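You operate a simulated robot arm through the tools that you are given. There is no shell and no other tool.

Carry out the task below with a simulated robot arm. There is one attempt and no reset: what you move stays moved.

Task
Warm the oil to 50 C and spray the batch with three pump strokes.
Fine: red valve open only for the strokes, hands clear of the spray; heater knob back to off, oil gauge at 0 kPa.

It is judged by the outcome, as a careful person would: the job done as asked, and still so three seconds after it is handed in. It fails if anything else is knocked over, pushed out of place, dropped, spilled or broken.

Robot
A 6-joint arm with a two-finger parallel gripper, fixed in place. Base frame: the origin is at the foot of the arm, x ahead of it, y to its left, z up; the work surface is at about z = 800. Readings come in mm, rad, newtons and seconds.
With the tool pointing down near the work surface it reaches from about 100 to 820 mm from the base axis. Its first joint turns from -2.007 to 2.007 rad. Payload 4.2 kg.
The tool frame sits at the grasp point between the pads (the TCP): z along the fingers, y along the line on which they close. The tips reach 23 mm beyond it. The gripper opens to 94 mm. The fingers are 38 mm wide and 10 mm thick; the gripper's body (54 by 96 mm) begins 39 mm behind the TCP.
Orientation is that of the tool frame in the base frame, as [roll, pitch, yaw] about the fixed x, y, z axes, in that order (R = Rz(yaw) Ry(pitch) Rx(roll)). With the fingers straight down and closing along the base's y, the tool's x points along the base's -x, its y along +y and its z along -z.

Tools
- The arm moves only by the tool arm_command. Its argument "rows" is a list of rows, each an object of numbers (a shift or turn left out is 0, a gripper value left out holds the last): "x", "y", "z": the shift along the tool's x, y, z in units of 30 mm (1.0 is 30 mm); "wx", "wy", "wz": the turn, a rotation vector about the tool's x, y, z in units of 8 degrees (1.0 is 8 degrees); "grip": the closure in counts, from 0 (fully open) to 255 (shut). In form: [{"x": .., "y": .., "z": .., "wx": .., "wy": .., "wz": .., "grip": ..}, ...]. A call has 1 to 20 rows; each row shifts and turns the commanded pose from where the row before left it, along the tool's axes as they then stand. A call with a number of a shift or a turn outside -1 to 1 is refused whole. Rows are played at 5 a second. More than 50 mm and 0.15 rad between two rows, or a gripper value outside its range, and nothing of the call is played. A pose out of reach is approached as far as the arm can. The call stops where the force on the tool passes 40 N (or 10 N more than at its start, if that is more) or the arm is blocked; 0.2 s more then pass. Each finger travels about 108 mm/s and halts on what it meets, pressing with about 45 N; the grip force reading is that of the motor and also rises with nothing between the fingers. The clock runs only during rows and for 0.2 s after the last one: add rows that do not move to give the fingers time. The reply holds the time, the measured pose of the TCP, the force on the tool along the base axes, the opening and the grip force, in the units named above and with some noise, with the torque about the TCP (base axes, N m) and any sound that the robot's microphone picked up.
- Cameras (640 x 400 px; columns grow to the right, rows downward): "scene" is fixed at [398.3, -650.1, 1573.9]; the picture's right is [0.99, -0.13, 0.00], its down [-0.06, -0.49, -0.87] and it looks along [0.11, 0.86, -0.50] (base axes); focal length 348 px, centre (320, 200). "wrist" rides on the gripper at [86, 16, -75] in the tool frame; the picture's right is [-0.18, 0.98, 0.00], its down [-0.58, -0.11, -0.81] and it looks along [-0.79, -0.15, 0.59] (tool axes); focal length 243 px, centre (320, 200).
- capture(camera): a new picture of that camera. It takes no simulated time.
- lift_body(by): slides the trunk up (or, below 0, down) by that many mm; the arm rides with it, the base frame stays. It gives what a move gives, with no picture.
- probe_pixels(camera, pixels): there is no depth. For up to 12 entries [column, row, z] of the newest picture of that camera ("zoom" is the newest enlarged one), the place [x, y] in the base frame at which the ray of that pixel passes the height z, good to about 2 mm. It takes no simulated time.
- zoom(camera, box): a new picture of the part [left, top, right, bottom] of that camera's present view, enlarged. It takes no simulated time.
- job_done(): hands the job in; it is judged then, once.

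Unless the task says otherwise, let go and move clear before handing in.

The tools are called as name(argument=value, ...) on one line, values as JSON. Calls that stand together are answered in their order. arm_command: Moves the arm, as the interface text tells. Its arguments: {"type":"object","properties":{"rows":{"type":"array"}},"required":["rows"]} The other tools are called the same way: lift_body (by) slides the trunk up or down; capture (camera) takes a picture; probe_pixels (camera, pixels) gives the place at which the rays of pixels pass given heights; zoom (camera, box) takes an enlarged picture of a part of a camera's view; job_done () hands the job in.

At the start:

```text
time: 0.0
tcp_pos: [484.6, 359.7, 1229.5]
tool_rot: [-3.14, 0.0, -3.141]
ft_force: [0.0, 0.8, -0.2]
torque: [-0.01, 0.01, -0.01]
finger_gap: 94.1
gripper_force: 0.0
trunk travel left (down, up): [-900.0, 90.0]
```

scene: 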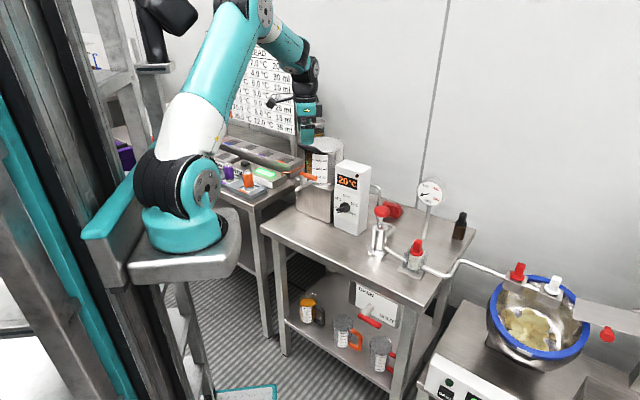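
wrist: 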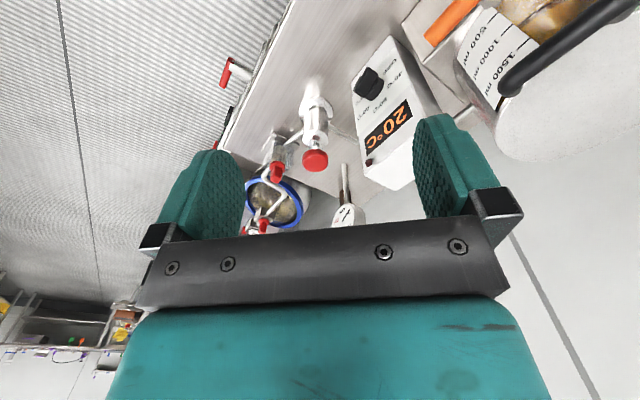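

The scene picture shows a heater box reading 20°C near pixel (347,182), a pump with a red knob near (382,212), red valves at (416,247) and near the bowl, and a gauge at (430,190). I'll zoom in on these parts first.

zoom(camera="scene", box=[280, 120, 480, 300])

zoom(camera="scene", box=[400, 160, 640, 400])

zoom(camera="scene", box=[220, 250, 460, 400])

zoom(camera="wrist", box=[200, 0, 520, 240])

```text
2.22 times, centred on (380, 210) of scene
```

zoom: 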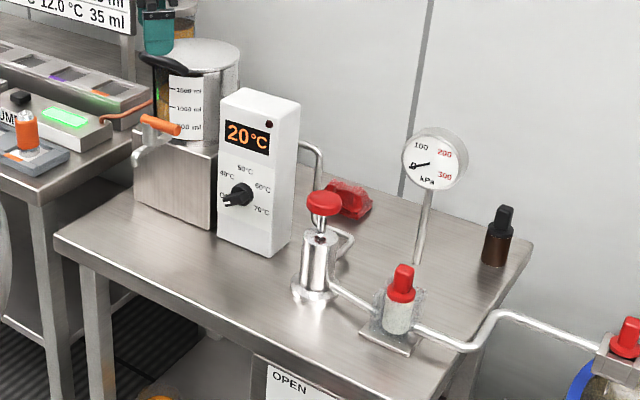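

```text
1.67 times, centred on (520, 280) of scene
```

zoom: 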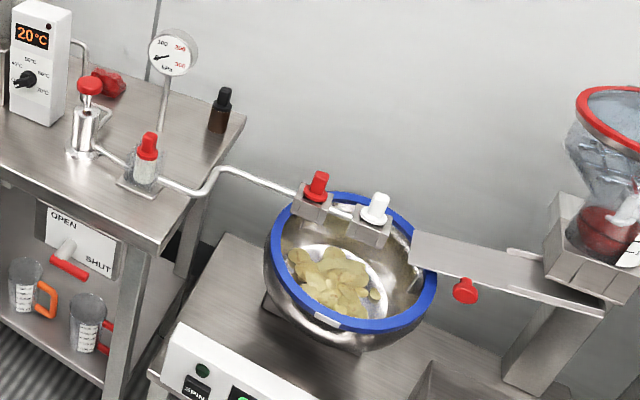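

```text
2.67 times, centred on (340, 325) of scene
```

zoom: 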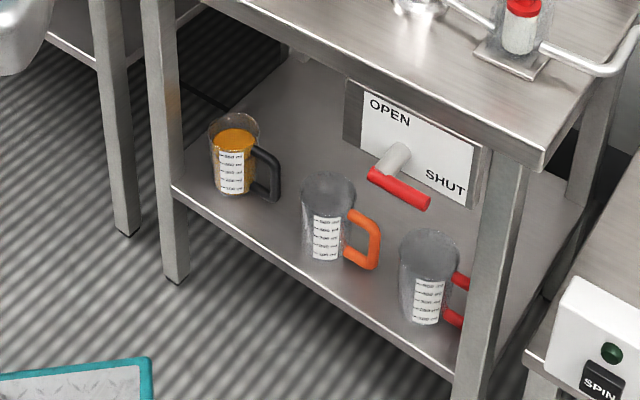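

```text
1.67 times, centred on (360, 120) of wrist
```

zoom: 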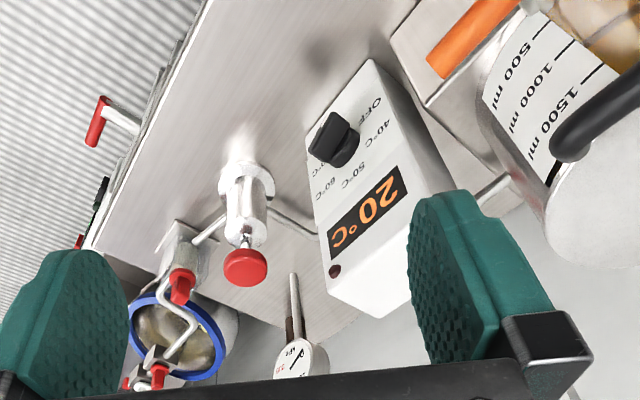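

The OPEN/SHUT panel with a red lever sits near scene pixel (370,310), and there are more red parts at (382,212), (393,210), (416,247) and (518,270). I'll zoom in closer on each one.

zoom(camera="scene", box=[330, 270, 410, 340])

zoom(camera="scene", box=[320, 155, 400, 245])

zoom(camera="scene", box=[365, 180, 475, 285])

zoom(camera="scene", box=[470, 240, 620, 370])

zoom(camera="scene", box=[220, 30, 340, 220])

zoom(camera="scene", box=[400, 340, 640, 400])

```text
5.71 times, centred on (370, 305) of scene
```

zoom: 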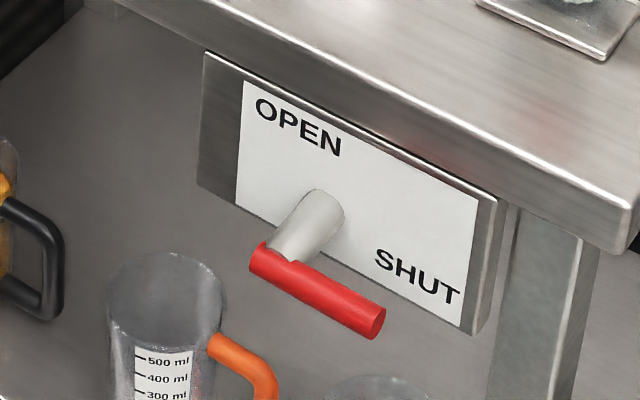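

```text
4.44 times, centred on (360, 200) of scene
```

zoom: 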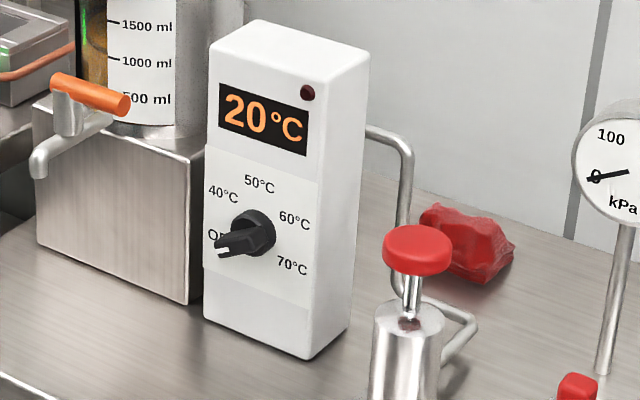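

```text
3.81 times, centred on (420, 232) of scene
```

zoom: 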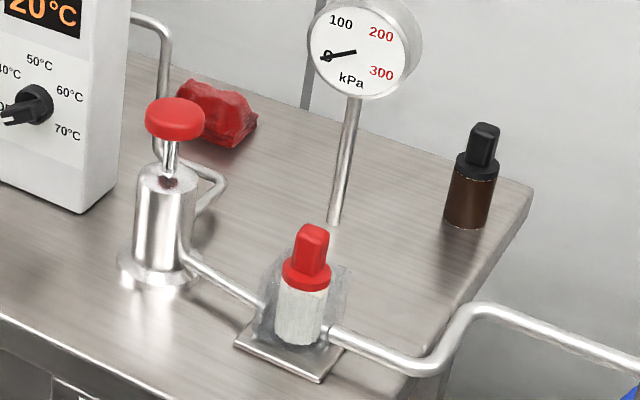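

```text
3.08 times, centred on (545, 305) of scene
```

zoom: 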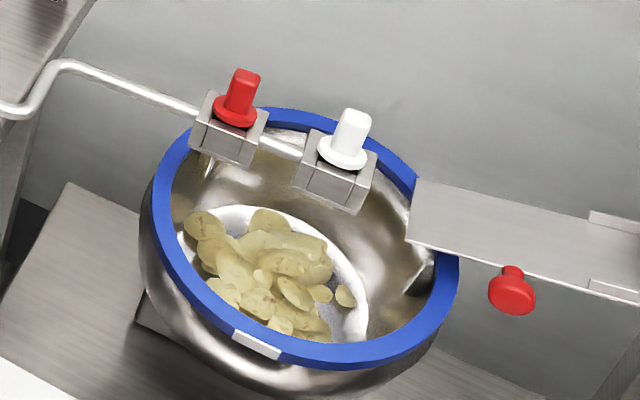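

```text
2.11 times, centred on (280, 125) of scene
```

zoom: 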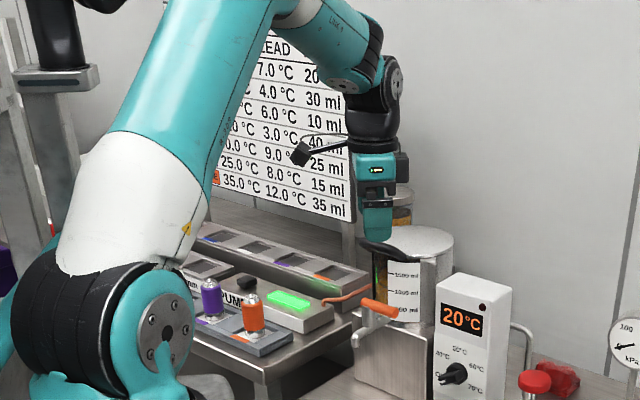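

```text
2.67 times, centred on (520, 370) of scene
```

zoom: 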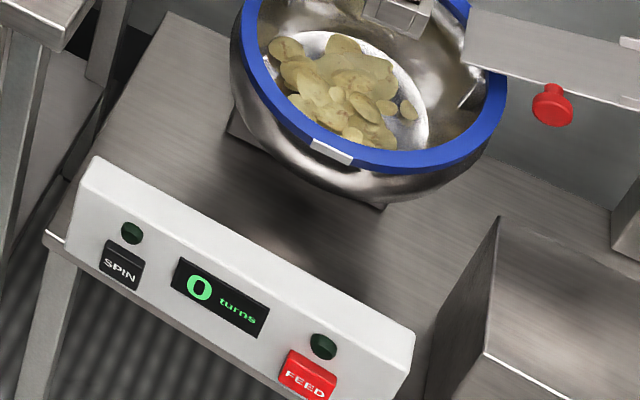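

The lever plate looks like a quarter turn: SHUT to the right, where the lever points now, and OPEN at the top. Red-capped taps also sit on the line at (416,247) and at the bowl at (518,270). I'll probe the table geometry at z≈800 before moving the camera closer.

capture(camera="scene")

probe_pixels(camera="scene", pixels=[[262, 228, 800], [424, 305, 800], [476, 230, 800], [378, 252, 800], [334, 226, 800], [357, 236, 800], [412, 272, 800], [424, 243, 800], [459, 238, 800], [392, 212, 800], [370, 318, 700], [530, 330, 800]])

```text
taken
```

scene: 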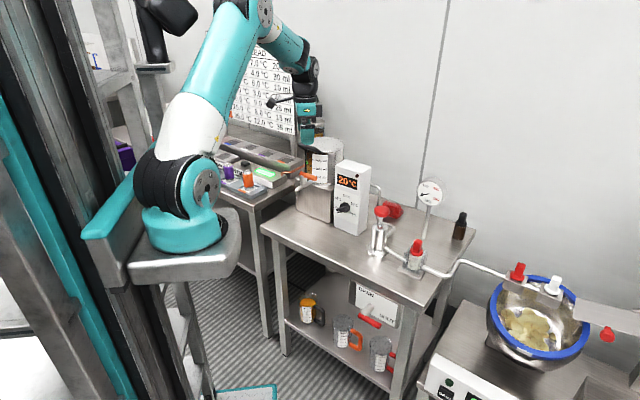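

```text
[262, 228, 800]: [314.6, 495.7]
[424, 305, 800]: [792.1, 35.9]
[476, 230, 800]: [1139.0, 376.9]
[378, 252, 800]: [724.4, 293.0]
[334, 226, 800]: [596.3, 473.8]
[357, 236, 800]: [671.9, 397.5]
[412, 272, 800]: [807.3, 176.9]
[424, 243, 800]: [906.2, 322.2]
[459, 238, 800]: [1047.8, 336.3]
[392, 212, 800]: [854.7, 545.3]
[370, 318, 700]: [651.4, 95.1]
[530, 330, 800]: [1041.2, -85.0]
```

The probes show the table front edge running from (315,496) to (792,36) at z=800, so its front faces the arm. The bowl taps at about (1050,0) look out of reach. Next I'll move the wrist camera over free space in front of the table to view the pump line and the lever up close.

arm_command(rows=[{"x": -0.363, "y": -0.888, "z": 0.7}, {"x": -0.363, "y": -0.888, "z": 0.7}, {"x": -0.363, "y": -0.888, "z": 0.7}, {"x": -0.363, "y": -0.888, "z": 0.7}, {"x": -0.363, "y": -0.888, "z": 0.7}, {"x": -0.363, "y": -0.888, "z": 0.7}])

capture(camera="wrist")

zoom(camera="wrist", box=[230, 0, 430, 210])

```text
time: 1.4
tcp_pos: [551.5, 199.0, 1104.6]
tool_rot: [-3.141, 0.0, -3.14]
ft_force: [0.0, 0.7, -0.4]
torque: [-0.02, 0.03, 0.04]
finger_gap: 94.0
gripper_force: 0.0
trunk travel left (down, up): [-900.0, 90.0]
```

```text
taken
```

wrist: 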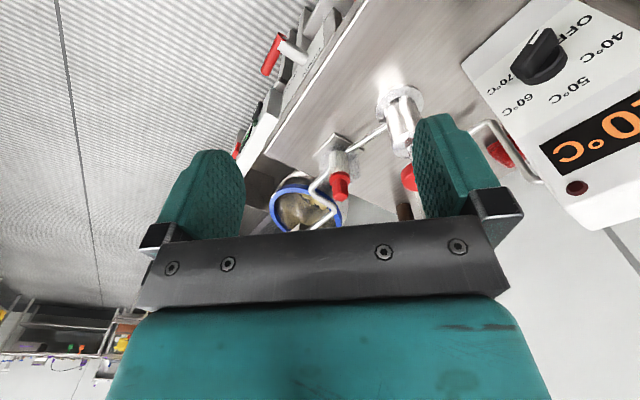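

```text
1.90 times, centred on (330, 105) of wrist
```

zoom: 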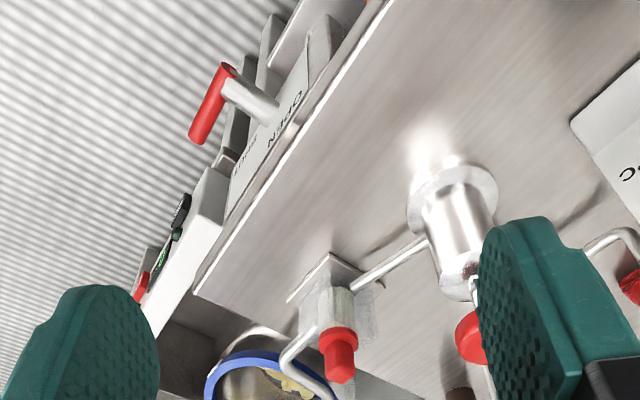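

The wrist view shows the pipe running from the pump through the red-capped fitting at about (340,170) and on toward the bowl. I'll zoom further on that fitting and on the lever near (275,55).

zoom(camera="wrist", box=[300, 120, 380, 210])

zoom(camera="wrist", box=[230, 10, 330, 110])

zoom(camera="scene", box=[395, 225, 440, 285])

zoom(camera="scene", box=[500, 255, 570, 305])

```text
4.44 times, centred on (340, 165) of wrist
```

zoom: 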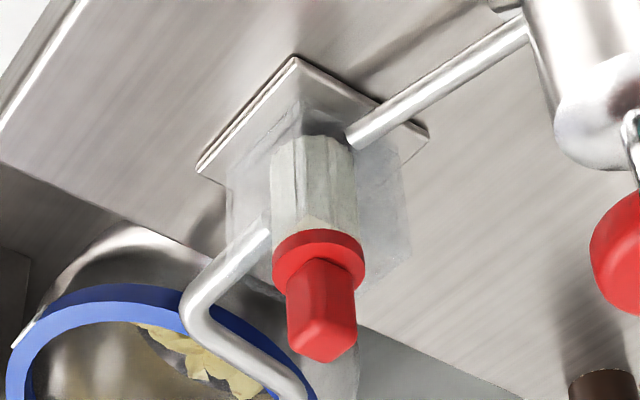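

```text
4.00 times, centred on (280, 60) of wrist
```

zoom: 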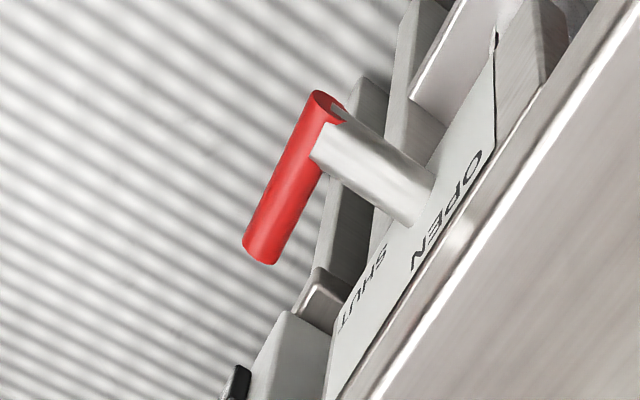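

```text
6.67 times, centred on (418, 255) of scene
```

zoom: 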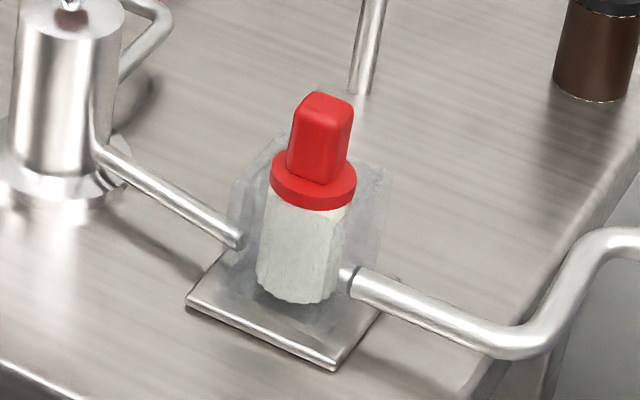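

```text
8.00 times, centred on (535, 280) of scene
```

zoom: 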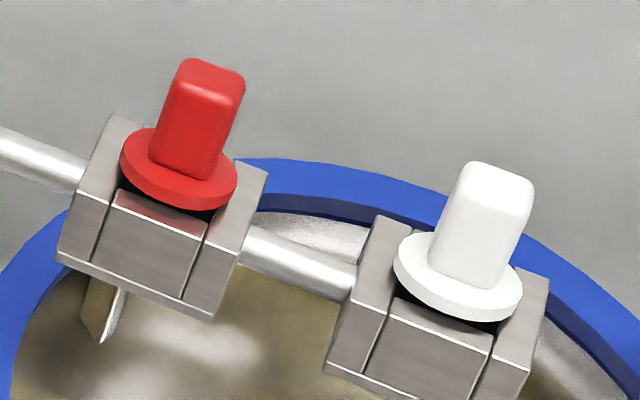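

The fitting in the clear box looks like a filter cartridge, and the bowl taps look like nozzle cartridges. That makes the OPEN/SHUT lever the red valve, now at SHUT. I'll triangulate the lever tip, its hub, the pump knob and the heater knob from both cameras.

probe_pixels(camera="wrist", pixels=[[265.5, 71.3, 700], [265.5, 71.3, 750], [281.3, 41.3, 700], [281.3, 41.3, 750], [304, 60, 700], [304, 60, 750], [410, 178, 900], [410, 178, 950], [545, 40, 900], [545, 40, 950], [577, 187, 1000], [577, 187, 1050]])

probe_pixels(camera="scene", pixels=[[379.6, 326.4, 700], [379.6, 326.4, 750], [360.4, 315.9, 700], [360.4, 315.9, 750], [370.9, 307.6, 700], [370.9, 307.6, 750], [382, 212, 900], [382, 212, 950], [340, 210, 900], [340, 210, 950], [357, 175.5, 1000], [357, 175.5, 1050]])

```text
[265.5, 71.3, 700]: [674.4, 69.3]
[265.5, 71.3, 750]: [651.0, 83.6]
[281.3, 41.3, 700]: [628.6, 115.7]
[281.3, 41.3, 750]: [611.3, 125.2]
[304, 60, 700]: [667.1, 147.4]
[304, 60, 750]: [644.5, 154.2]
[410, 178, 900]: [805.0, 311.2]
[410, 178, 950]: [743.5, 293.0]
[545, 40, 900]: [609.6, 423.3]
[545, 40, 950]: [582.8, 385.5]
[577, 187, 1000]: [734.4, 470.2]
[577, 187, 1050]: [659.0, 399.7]
```

```text
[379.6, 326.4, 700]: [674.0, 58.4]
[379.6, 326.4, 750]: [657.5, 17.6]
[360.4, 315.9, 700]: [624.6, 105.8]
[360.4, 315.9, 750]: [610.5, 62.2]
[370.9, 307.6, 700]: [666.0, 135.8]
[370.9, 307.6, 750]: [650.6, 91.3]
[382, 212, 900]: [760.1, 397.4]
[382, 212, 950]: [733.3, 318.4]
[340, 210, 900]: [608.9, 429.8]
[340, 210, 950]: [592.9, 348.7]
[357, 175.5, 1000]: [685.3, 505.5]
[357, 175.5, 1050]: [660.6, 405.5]
```

Both cameras agree on the lever: hub at about (670,145,690), handle about 52 mm out front, tip at (678,66,690). The pump knob is near (723,289,967) and the heater knob near (607,421,905). I'll move a little closer to the pump to see its shape and stroke.

arm_command(rows=[{"x": -0.45, "y": 0.6, "z": 0.5}, {"x": -0.45, "y": 0.6, "z": 0.5}, {"x": -0.45, "y": 0.6, "z": 0.5}])

capture(camera="wrist")

zoom(camera="wrist", box=[240, 60, 440, 220])

capture(camera="scene")

```text
time: 2.2
tcp_pos: [591.7, 254.7, 1059.7]
tool_rot: [3.141, -0.001, -3.141]
ft_force: [0.1, -0.1, -0.1]
torque: [0.01, -0.03, 0.0]
finger_gap: 93.9
gripper_force: 0.1
trunk travel left (down, up): [-900.0, 90.0]
```

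```text
taken
```

wrist: 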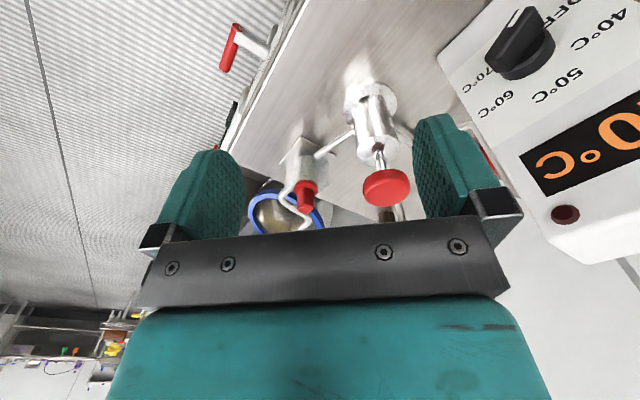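

```text
2.50 times, centred on (340, 140) of wrist
```

zoom: 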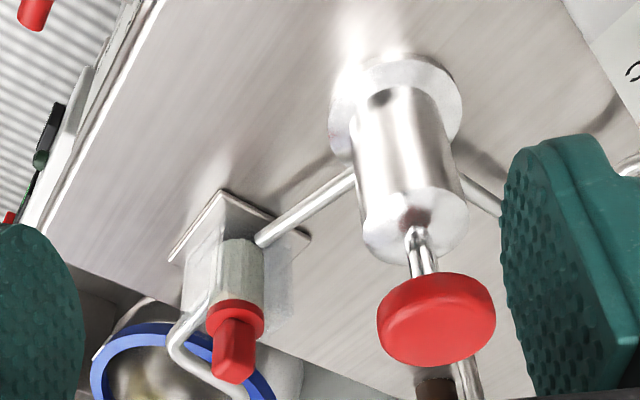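

```text
taken
```

scene: 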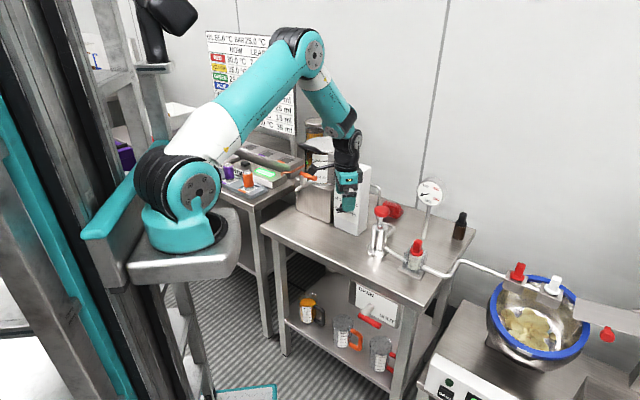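

The arm moved and now uncovers the board at (250,80). The pump shows a mushroom knob on a rod at wrist (386,187). I'll read the board and triangulate the pump parts.

zoom(camera="scene", box=[200, 25, 300, 140])

zoom(camera="scene", box=[360, 195, 410, 265])

probe_pixels(camera="wrist", pixels=[[386, 188, 940], [386, 188, 970], [372, 108, 800], [372, 108, 820], [376, 150, 880], [376, 150, 900], [300, 195, 900], [300, 195, 880], [518, 45, 900], [518, 45, 920], [565, 214, 1050], [565, 214, 1060]])

probe_pixels(camera="scene", pixels=[[382, 212, 940], [382, 212, 970], [378, 246, 800], [378, 246, 820], [380, 232, 880], [380, 232, 900], [416, 243, 900], [416, 243, 880], [340, 210, 900], [340, 210, 920], [357, 175.5, 1050], [357, 175.5, 1060]])

```text
3.48 times, centred on (250, 82) of scene
```

zoom: 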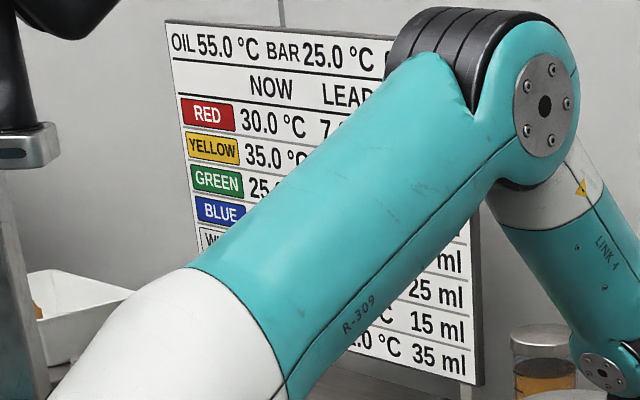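

```text
5.71 times, centred on (385, 230) of scene
```

zoom: 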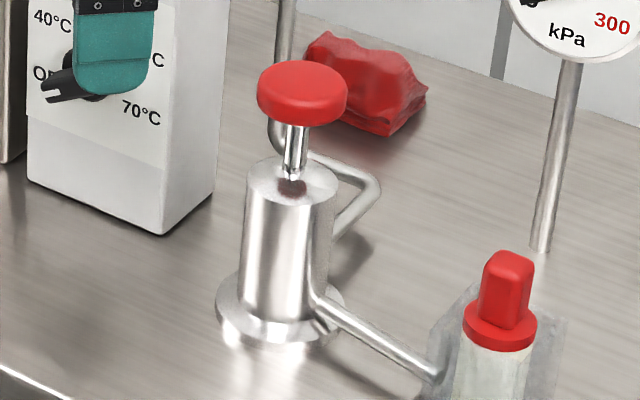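

```text
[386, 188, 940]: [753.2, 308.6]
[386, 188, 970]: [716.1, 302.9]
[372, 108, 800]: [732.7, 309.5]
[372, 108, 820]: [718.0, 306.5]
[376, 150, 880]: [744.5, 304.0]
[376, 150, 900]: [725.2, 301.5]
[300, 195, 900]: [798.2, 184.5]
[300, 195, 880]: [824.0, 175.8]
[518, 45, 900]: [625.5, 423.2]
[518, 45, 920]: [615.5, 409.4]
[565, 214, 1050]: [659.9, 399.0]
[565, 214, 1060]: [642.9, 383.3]
```

```text
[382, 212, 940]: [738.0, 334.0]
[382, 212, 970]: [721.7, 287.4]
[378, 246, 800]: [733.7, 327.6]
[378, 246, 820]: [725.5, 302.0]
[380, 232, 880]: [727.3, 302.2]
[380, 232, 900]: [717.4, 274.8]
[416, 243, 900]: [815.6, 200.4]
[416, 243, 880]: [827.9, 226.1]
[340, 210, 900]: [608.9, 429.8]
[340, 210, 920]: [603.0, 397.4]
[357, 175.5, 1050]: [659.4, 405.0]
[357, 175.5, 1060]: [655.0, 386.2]
```

The pump axis comes out at about (728,305), with the knob top at z≈970 and the cylinder top at z≈900. The knob and the cylinder are each about 53 mm across. Next I'll zoom on the heater knob from both cameras for its pose and dial angles.

zoom(camera="wrist", box=[440, 0, 640, 130])

zoom(camera="scene", box=[325, 160, 375, 240])

```text
3.08 times, centred on (540, 65) of wrist
```

zoom: 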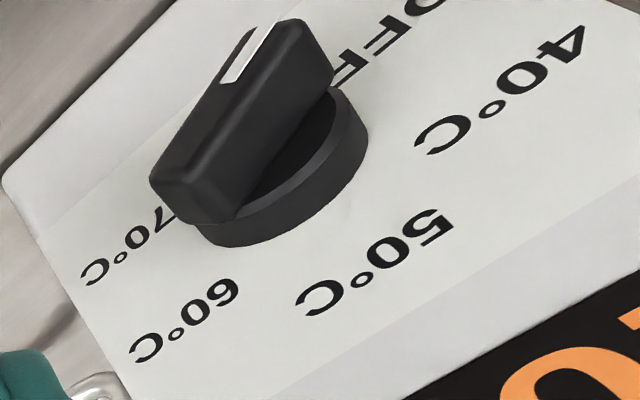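

```text
5.00 times, centred on (350, 200) of scene
```

zoom: 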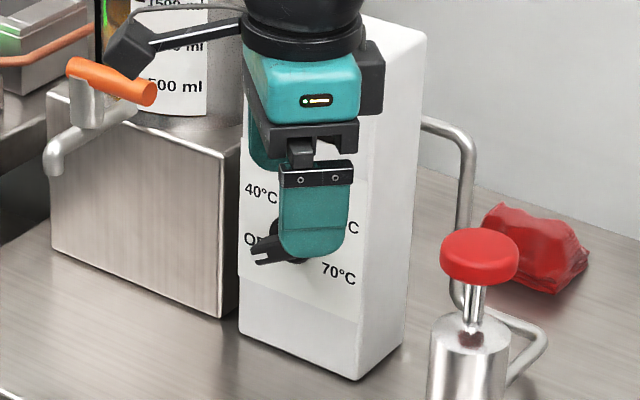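

The knob is a diametral grip bar with its white mark at OFF, about 210° on the dial. 50 °C is at the top, about 120° clockwise from there. I'll turn the gripper horizontal, facing the table front (heading about 46°), in free space here.

arm_command(rows=[{"wz": -0.95}, {"wz": -0.95}, {"wz": -0.95}, {"wz": -0.95}, {"wz": -0.95}, {"wz": -0.95}, {"wy": -0.95}, {"wy": -0.95}, {"wy": -0.95}, {"wy": -0.95}, {"wy": -0.95}, {"wy": -0.95}])

capture(camera="scene")

capture(camera="wrist")

```text
time: 4.8
tcp_pos: [589.9, 253.8, 1057.8]
tool_rot: [3.139, 0.797, -2.347]
ft_force: [-0.5, 0.1, 0.3]
torque: [0.01, 0.01, 0.0]
finger_gap: 93.9
gripper_force: 0.0
trunk travel left (down, up): [-900.0, 90.0]
```

```text
taken
```

scene: 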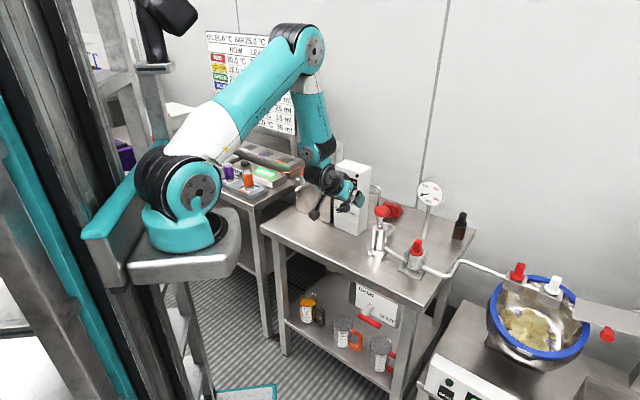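

```text
taken
```

wrist: 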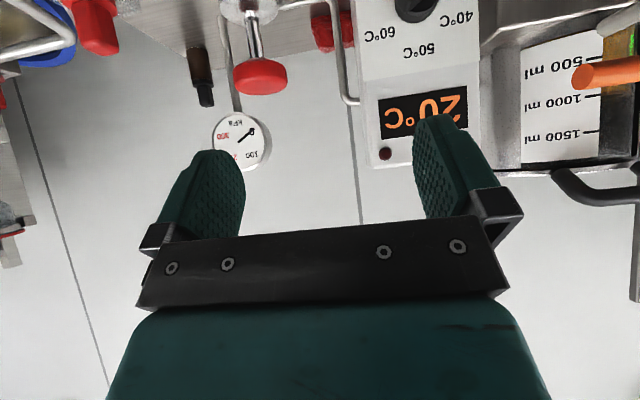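

The view is pitched about 46° and heads straight at the heater face. I'll finish pitching to horizontal.

arm_command(rows=[{"wy": -0.925}, {"wy": -0.925}, {"wy": -0.925}, {"wy": -0.925}, {"wy": -0.925}, {"wy": -0.925}])

capture(camera="scene")

capture(camera="wrist")

```text
time: 6.2
tcp_pos: [590.6, 253.9, 1058.4]
tool_rot: [0.548, 1.569, 1.344]
ft_force: [0.5, -0.5, -0.1]
torque: [0.0, -0.04, 0.0]
finger_gap: 94.1
gripper_force: 0.1
out of reach, approached as far as the arm can: row 4
trunk travel left (down, up): [-900.0, 90.0]
```

```text
taken
```

scene: 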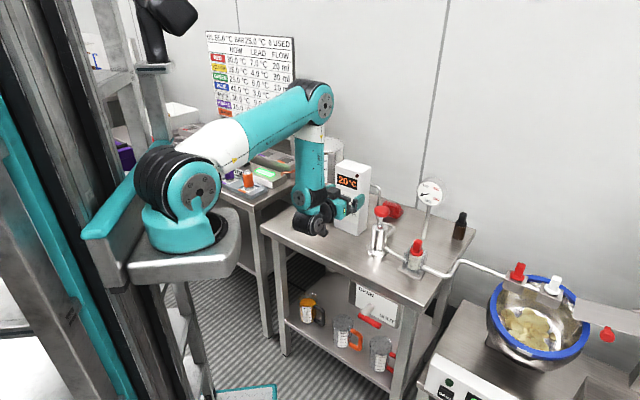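

```text
taken
```

wrist: 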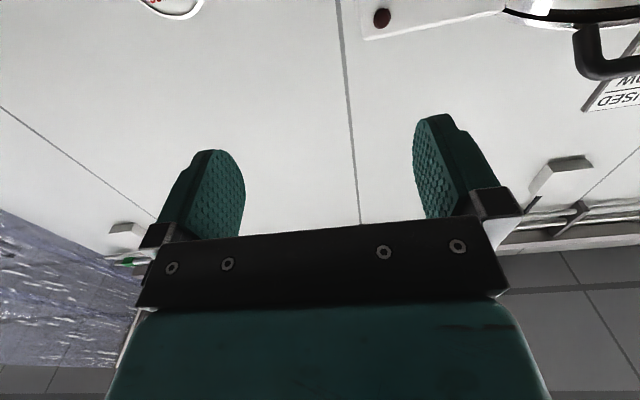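

The gripper is now horizontal, heading about 45.6°, with the camera underneath and looking up. I'll roll the tool -120° about its axis. That lines the pads up across the knob's bar and puts the camera at the upper right.

arm_command(rows=[{"wz": -1}, {"wz": -1}, {"wz": -1}, {"wz": -1}, {"wz": -1}, {"wz": -1}, {"wz": -1}, {"wz": -1}, {"wz": -1}, {"wz": -1}, {"wz": -1}, {"wz": -1}, {"wz": -1}, {"wz": -1}, {"wz": -1}, {}])

capture(camera="scene")

capture(camera="wrist")

```text
time: 9.6
tcp_pos: [590.7, 253.0, 1058.8]
tool_rot: [-1.571, -0.526, -0.775]
ft_force: [-0.1, -0.2, -0.1]
torque: [-0.01, 0.01, -0.02]
finger_gap: 94.0
gripper_force: 0.1
trunk travel left (down, up): [-900.0, 90.0]
```

```text
taken
```

scene: 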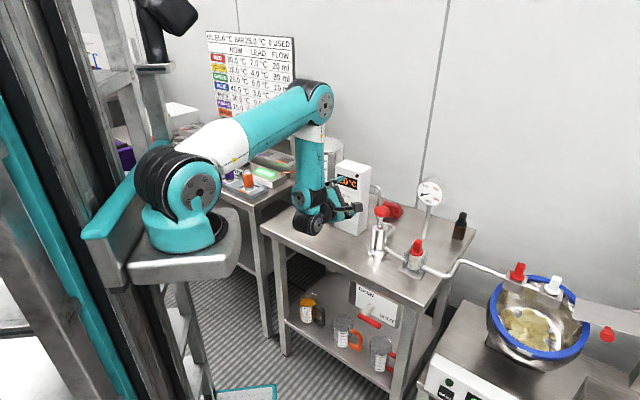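

```text
taken
```

wrist: 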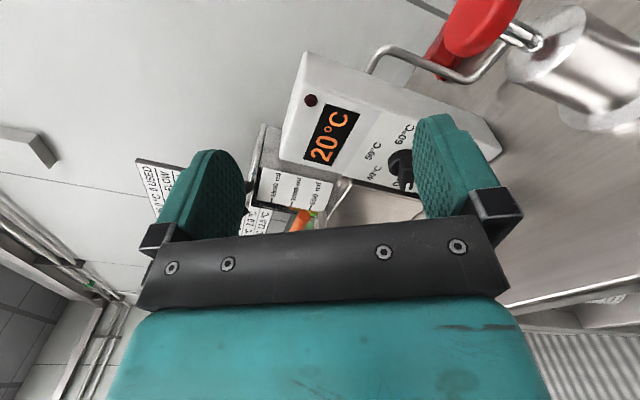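

The board is visible in the scene at (250,75), and the knob shows at about (400,170) in the wrist view. I'll read the board and zoom on the knob.

zoom(camera="scene", box=[200, 25, 300, 125])

zoom(camera="wrist", box=[350, 110, 440, 210])

zoom(camera="scene", box=[325, 160, 375, 240])

```text
4.00 times, centred on (250, 75) of scene
```

zoom: 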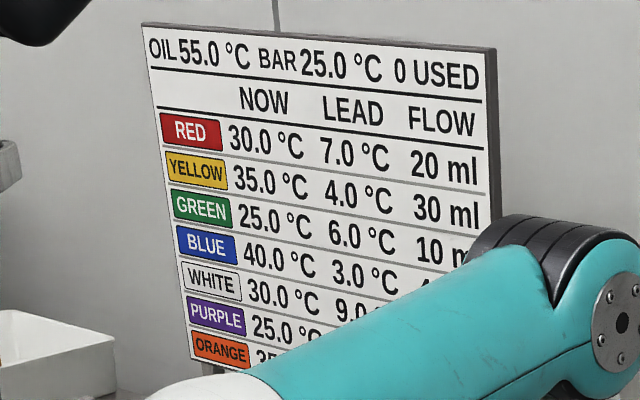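

```text
4.00 times, centred on (395, 160) of wrist
```

zoom: 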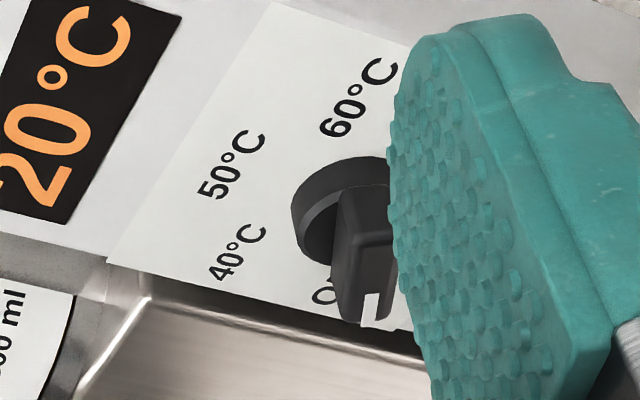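

```text
5.00 times, centred on (350, 200) of scene
```

zoom: 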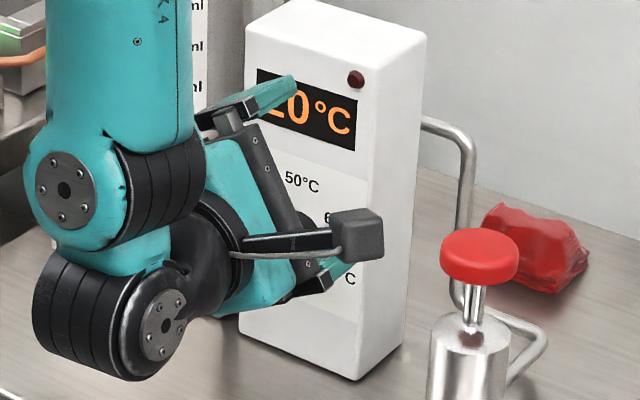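

The board lists colour-coded stock for another station, so it doesn't matter here. The knob disc triangulates to (632,432,908), which is e1≈155 along the table front and e2≈750 deep. I'll slide sideways 95 mm and lower the trunk 150 mm, staying about 130 mm off the face.

arm_command(rows=[{"x": -0.685, "y": -0.396, "grip": 120}, {"x": -0.685, "y": -0.396}, {"x": -0.685, "y": -0.396}, {"x": -0.685, "y": -0.396}, {}])

lift_body(by=-150)

capture(camera="scene")

capture(camera="wrist")

```text
time: 10.8
tcp_pos: [522.7, 319.9, 1058.2]
tool_rot: [-1.572, -0.524, -0.775]
ft_force: [-0.7, -0.2, 0.7]
torque: [0.0, -0.01, 0.01]
finger_gap: 49.4
gripper_force: 0.0
trunk travel left (down, up): [-900.0, 90.0]
```

```text
time: 12.6
tcp_pos: [523.0, 319.7, 907.8]
tool_rot: [-1.57, -0.522, -0.775]
ft_force: [0.3, -0.2, -0.3]
torque: [-0.01, -0.04, 0.0]
finger_gap: 49.7
gripper_force: 0.0
trunk travel left (down, up): [-750.0, 240.0]
```

```text
taken
```

scene: 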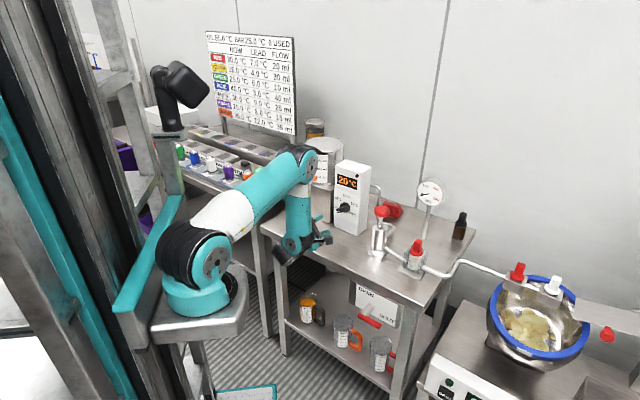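

```text
taken
```

wrist: 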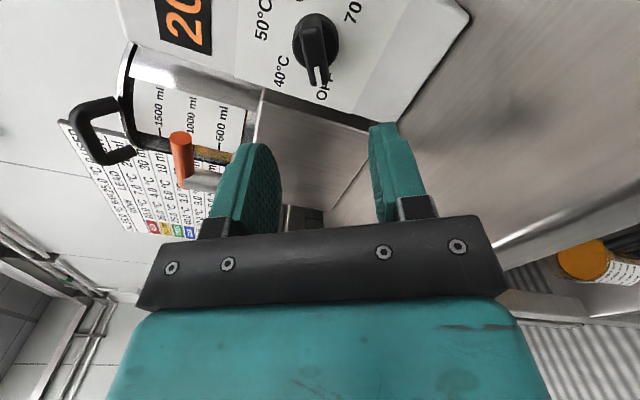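

The knob at wrist (317,45) is straight ahead, with its bar running parallel to the pads. I'll zoom in and probe it to fine-tune the alignment.

zoom(camera="wrist", box=[260, 0, 380, 110])

probe_pixels(camera="wrist", pixels=[[318, 42, 905], [318, 42, 910], [318, 42, 915], [318, 80, 895], [318, 80, 900]])

zoom(camera="scene", box=[320, 160, 380, 240])

```text
3.64 times, centred on (320, 55) of wrist
```

zoom: 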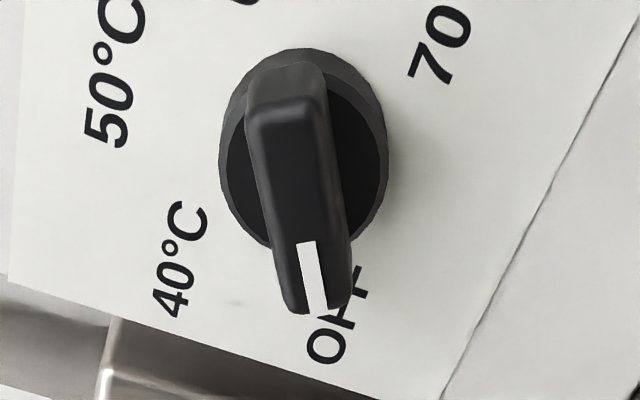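

```text
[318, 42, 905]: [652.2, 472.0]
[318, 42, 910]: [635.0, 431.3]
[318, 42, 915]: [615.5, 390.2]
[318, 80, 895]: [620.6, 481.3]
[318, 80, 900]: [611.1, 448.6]
```

```text
5.00 times, centred on (350, 200) of scene
```

zoom: 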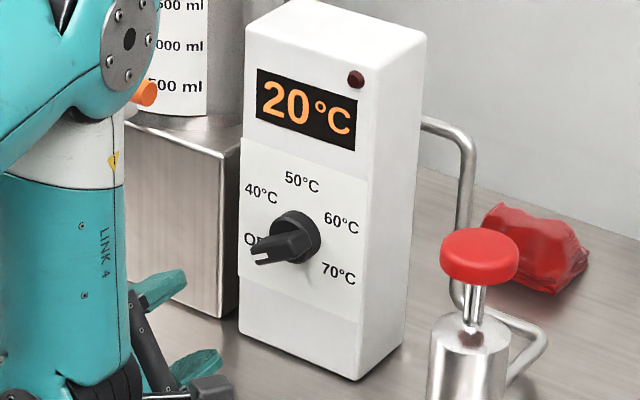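

The bar lines up with the pads to within about 1° and sits about 4 mm toward the tool's -y. I'll correct that and advance 90 mm, stopping short of the bar.

arm_command(rows=[{"x": 0.067, "y": -0.123, "z": 0.6}, {"z": 0.6}, {"z": 0.6}, {"z": 0.6}, {"z": 0.6}, {}])

capture(camera="wrist")

zoom(camera="wrist", box=[220, 20, 440, 220])

capture(camera="scene")

```text
time: 13.9
tcp_pos: [577.1, 347.3, 909.0]
tool_rot: [-1.566, -0.522, -0.774]
ft_force: [0.3, -0.2, -0.2]
torque: [0.02, 0.0, 0.0]
finger_gap: 49.9
gripper_force: 0.1
out of reach, approached as far as the arm can: row 3, 4, 5
trunk travel left (down, up): [-750.0, 240.0]
```

```text
taken
```

wrist: 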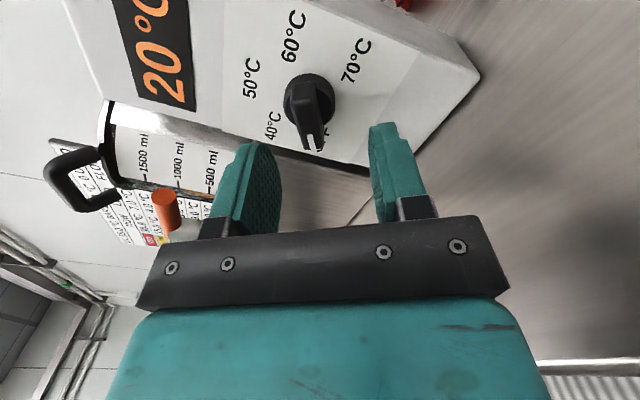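

```text
2.00 times, centred on (330, 120) of wrist
```

zoom: 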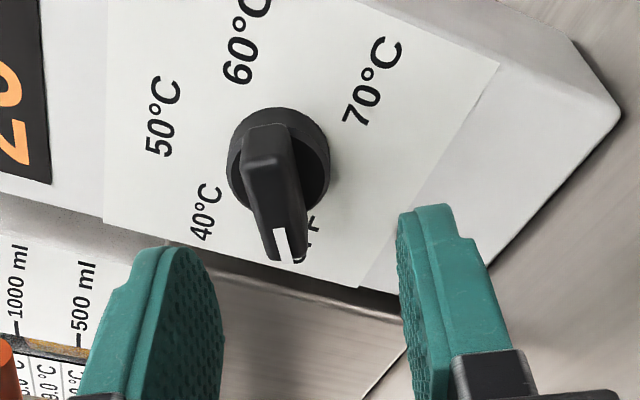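

```text
taken
```

scene: 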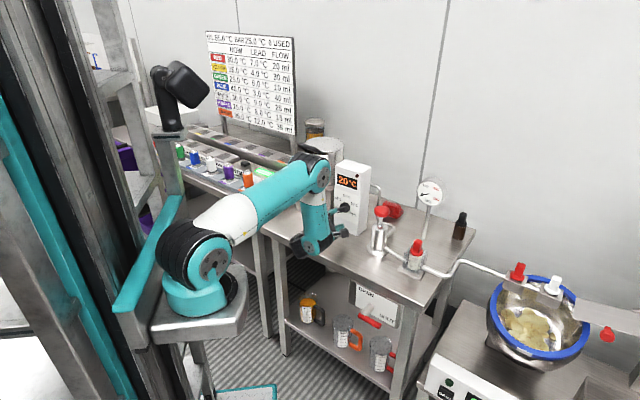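

The reply says out of reach. TCP stopped at (577,347,909), short of the commanded point and about 20 mm to the right. I'll look closely at the arm's posture to see what limits it.

zoom(camera="scene", box=[130, 130, 390, 330])

zoom(camera="scene", box=[270, 140, 370, 270])

```text
2.00 times, centred on (260, 230) of scene
```

zoom: 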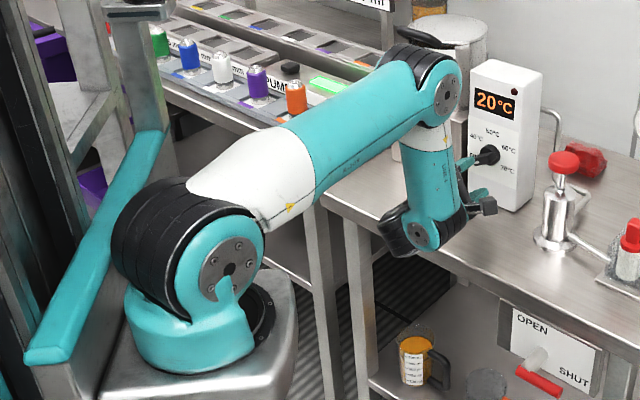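

```text
3.08 times, centred on (320, 205) of scene
```

zoom: 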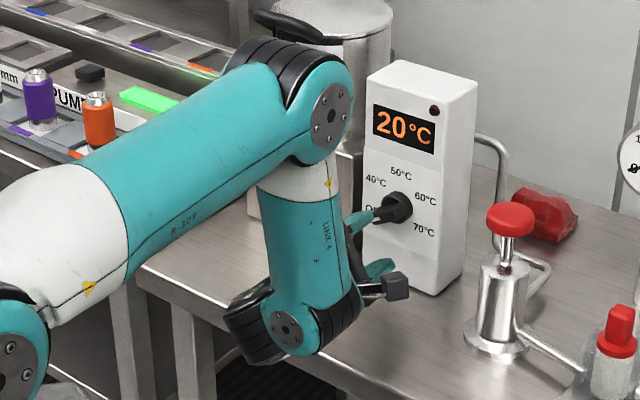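

The elbow isn't stretched out, so a wrist limit seems more likely than reach. I'll send a no-move row, then a small back-off along the tool axis, to see how the commanded pose is kept.

arm_command(rows=[{}, {}])

```text
time: 14.6
tcp_pos: [576.2, 347.0, 910.2]
tool_rot: [-1.565, -0.521, -0.773]
ft_force: [0.0, -0.3, 0.4]
torque: [0.04, 0.01, 0.0]
finger_gap: 49.8
gripper_force: 0.0
trunk travel left (down, up): [-750.0, 240.0]
```

The command resets to the measured pose, so I can probe the limit. I'll raise the TCP 60 mm and then try 36 mm forward, which keeps the tips clear of the knob and the face.

arm_command(rows=[{"x": 0.5, "y": -0.866}, {"x": 0.5, "y": -0.866}, {"z": 0.6}, {"z": 0.6}])

capture(camera="scene")

```text
time: 15.6
tcp_pos: [584.1, 338.6, 965.1]
tool_rot: [-1.567, -0.522, -0.775]
ft_force: [0.2, 0.2, 0.3]
torque: [-0.01, -0.01, -0.03]
finger_gap: 49.6
gripper_force: 0.0
out of reach, approached as far as the arm can: row 1, 2, 3, 4
trunk travel left (down, up): [-750.0, 240.0]
```

```text
taken
```

scene: 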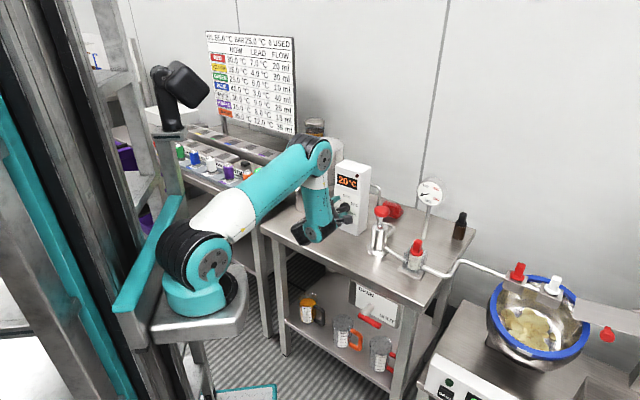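

The TCP slid to the right at a constant distance from the base, so the limit is radial. To find where the base axis stands, I'll zoom on the arm's foot, raise the trunk 150 mm and compare.

zoom(camera="scene", box=[140, 220, 260, 350])

lift_body(by=150)

zoom(camera="scene", box=[120, 160, 240, 290])

capture(camera="scene")

```text
3.08 times, centred on (200, 285) of scene
```

zoom: 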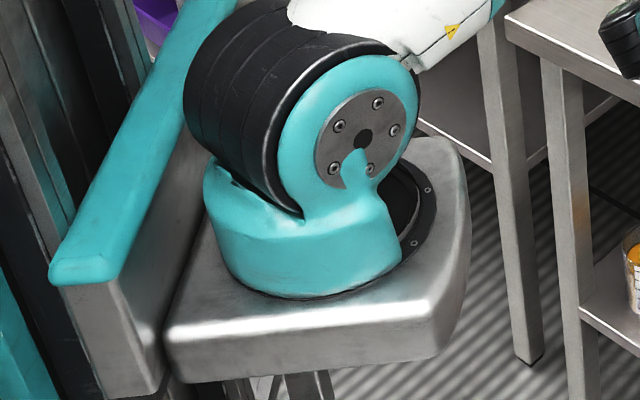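

```text
time: 17.3
tcp_pos: [584.4, 338.0, 1115.3]
tool_rot: [-1.567, -0.521, -0.773]
ft_force: [-0.3, 0.0, -1.1]
torque: [-0.01, 0.02, 0.02]
finger_gap: 49.9
gripper_force: 0.0
trunk travel left (down, up): [-900.0, 90.0]
```

```text
3.08 times, centred on (180, 225) of scene
```

zoom: 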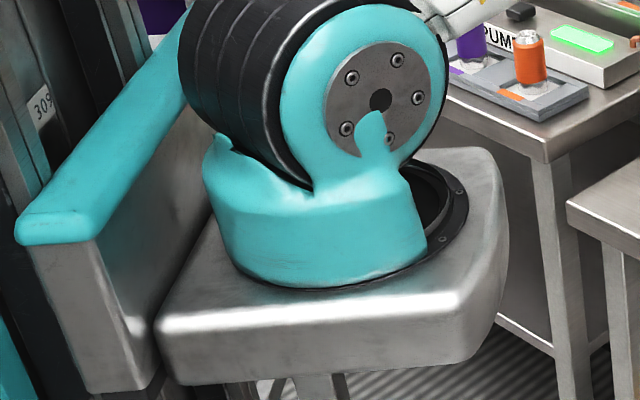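

```text
taken
```

scene: 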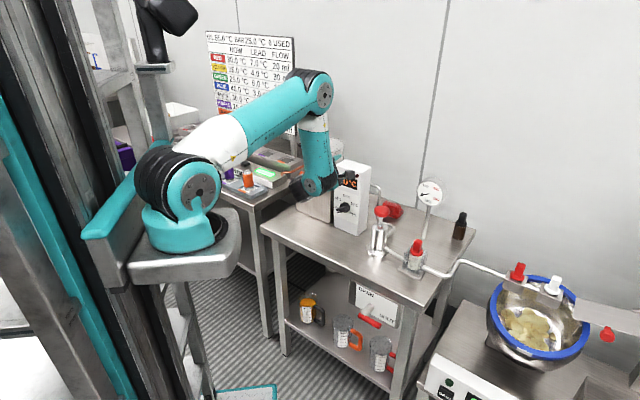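

The arm has two wrist configurations. When I pitched up too close in, it flipped to the wrist-low one, and the elbow dropped from row 55 to row 100. That configuration can't go further out. I'll back off and pitch the tool down again so it flips back, then pitch up further out with the trunk lower.

arm_command(rows=[{"z": -0.9}, {"z": -0.9}, {"wx": -0.812, "wy": -0.469}, {"wx": -0.812, "wy": -0.469}, {"wx": -0.812, "wy": -0.469}, {"wx": -0.812, "wy": -0.469}, {}])

capture(camera="scene")

```text
time: 18.9
tcp_pos: [536.8, 274.3, 1090.5]
tool_rot: [-2.099, -0.442, -0.449]
ft_force: [1.1, 0.2, -0.2]
torque: [0.03, 0.0, 0.02]
finger_gap: 49.6
gripper_force: 0.0
out of reach, approached as far as the arm can: row 4, 5, 6
trunk travel left (down, up): [-900.0, 90.0]
```

```text
taken
```

scene: 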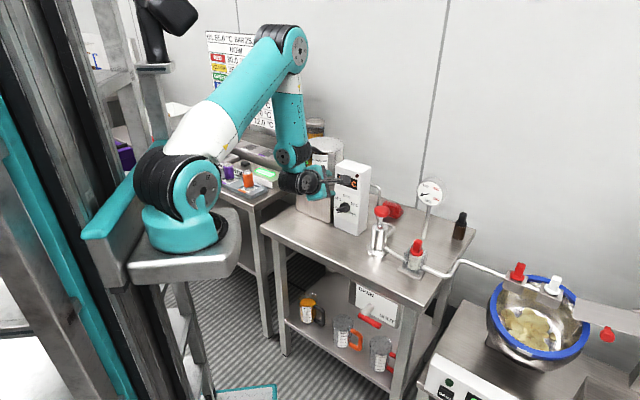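

The elbow is back up at (285,45) and the tool points 27° below horizontal, so the wrist has flipped back. I'll keep pitching down a little more to settle in this configuration.

arm_command(rows=[{"wx": -0.812, "wy": -0.469}, {"wx": -0.812, "wy": -0.469}, {"wx": -0.812, "wy": -0.469}, {"wx": -0.812, "wy": -0.469}, {}])

capture(camera="scene")

```text
time: 20.1
tcp_pos: [536.7, 273.6, 1091.1]
tool_rot: [-2.623, -0.258, -0.255]
ft_force: [0.0, -0.8, 0.0]
torque: [-0.01, -0.02, 0.03]
finger_gap: 49.5
gripper_force: 0.0
trunk travel left (down, up): [-900.0, 90.0]
```

```text
taken
```

scene: 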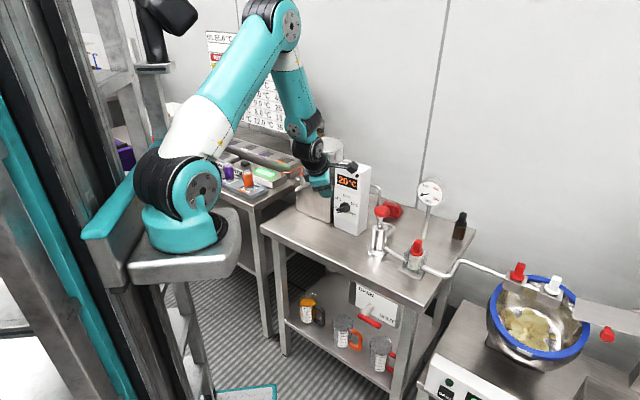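

The arm is back in the elbow-up configuration, tool 57° below horizontal, at e1≈197, e2≈570. I'll move out and up to e1≈155, e2≈640, z≈1158, then pitch to horizontal with the bar-aligned roll.

arm_command(rows=[{"x": 0.1275, "y": -0.858, "z": -0.137}, {"x": 0.1275, "y": -0.858, "z": -0.137}, {"x": 0.1275, "y": -0.858, "z": -0.137}, {"x": 0.1275, "y": -0.858, "z": -0.137}, {"wx": 0.743, "wy": 0.498, "wz": 0.0125}, {"wx": 0.743, "wy": 0.498, "wz": 0.0125}, {"wx": 0.743, "wy": 0.498, "wz": 0.0125}, {"wx": 0.743, "wy": 0.498, "wz": 0.0125}, {"wx": 0.743, "wy": 0.498, "wz": 0.0125}, {"wx": 0.743, "wy": 0.498, "wz": 0.0125}, {"wx": 0.743, "wy": 0.498, "wz": 0.0125}, {"wx": 0.743, "wy": 0.498, "wz": 0.0125}, {}])

capture(camera="scene")

```text
time: 22.9
tcp_pos: [560.6, 360.4, 1161.5]
tool_rot: [-1.574, -0.524, -0.763]
ft_force: [0.0, -0.6, 0.5]
torque: [0.0, 0.03, 0.02]
finger_gap: 49.8
gripper_force: 0.1
out of reach, approached as far as the arm can: row 12
trunk travel left (down, up): [-900.0, 90.0]
```

```text
taken
```

scene: 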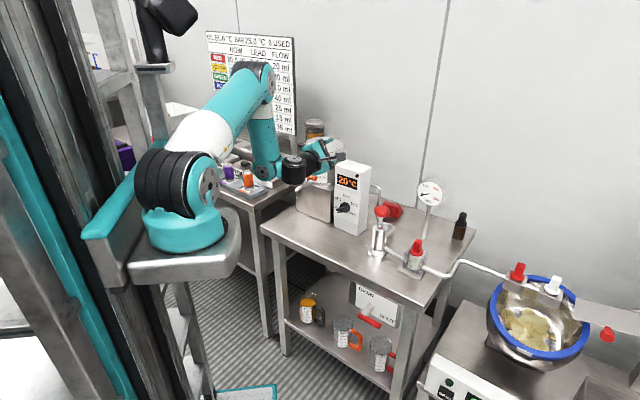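

The tool is horizontal at e1≈154, e2≈649, z=1161, with only the last rotation row marked marginal. Before lowering, I'll test whether it can extend another 65 mm here, well above the box, and come back.

arm_command(rows=[{"z": 0.55}, {"z": 0.55}, {"z": 0.55}, {"z": 0.55}, {}])

capture(camera="scene")

```text
time: 24.1
tcp_pos: [606.3, 407.5, 1161.1]
tool_rot: [-1.569, -0.522, -0.769]
ft_force: [-0.5, -0.1, 0.3]
torque: [0.02, 0.01, -0.01]
finger_gap: 49.6
gripper_force: 0.0
trunk travel left (down, up): [-900.0, 90.0]
```

```text
taken
```

scene: 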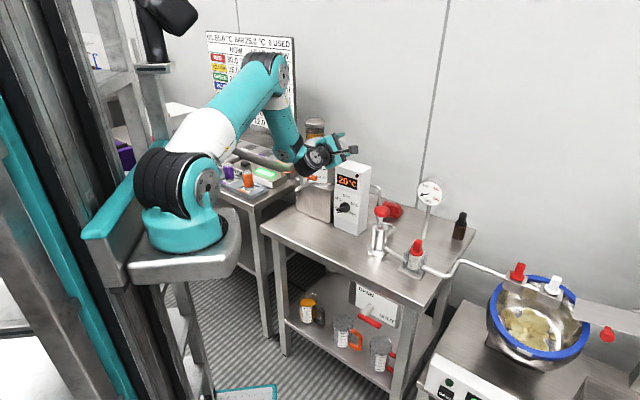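

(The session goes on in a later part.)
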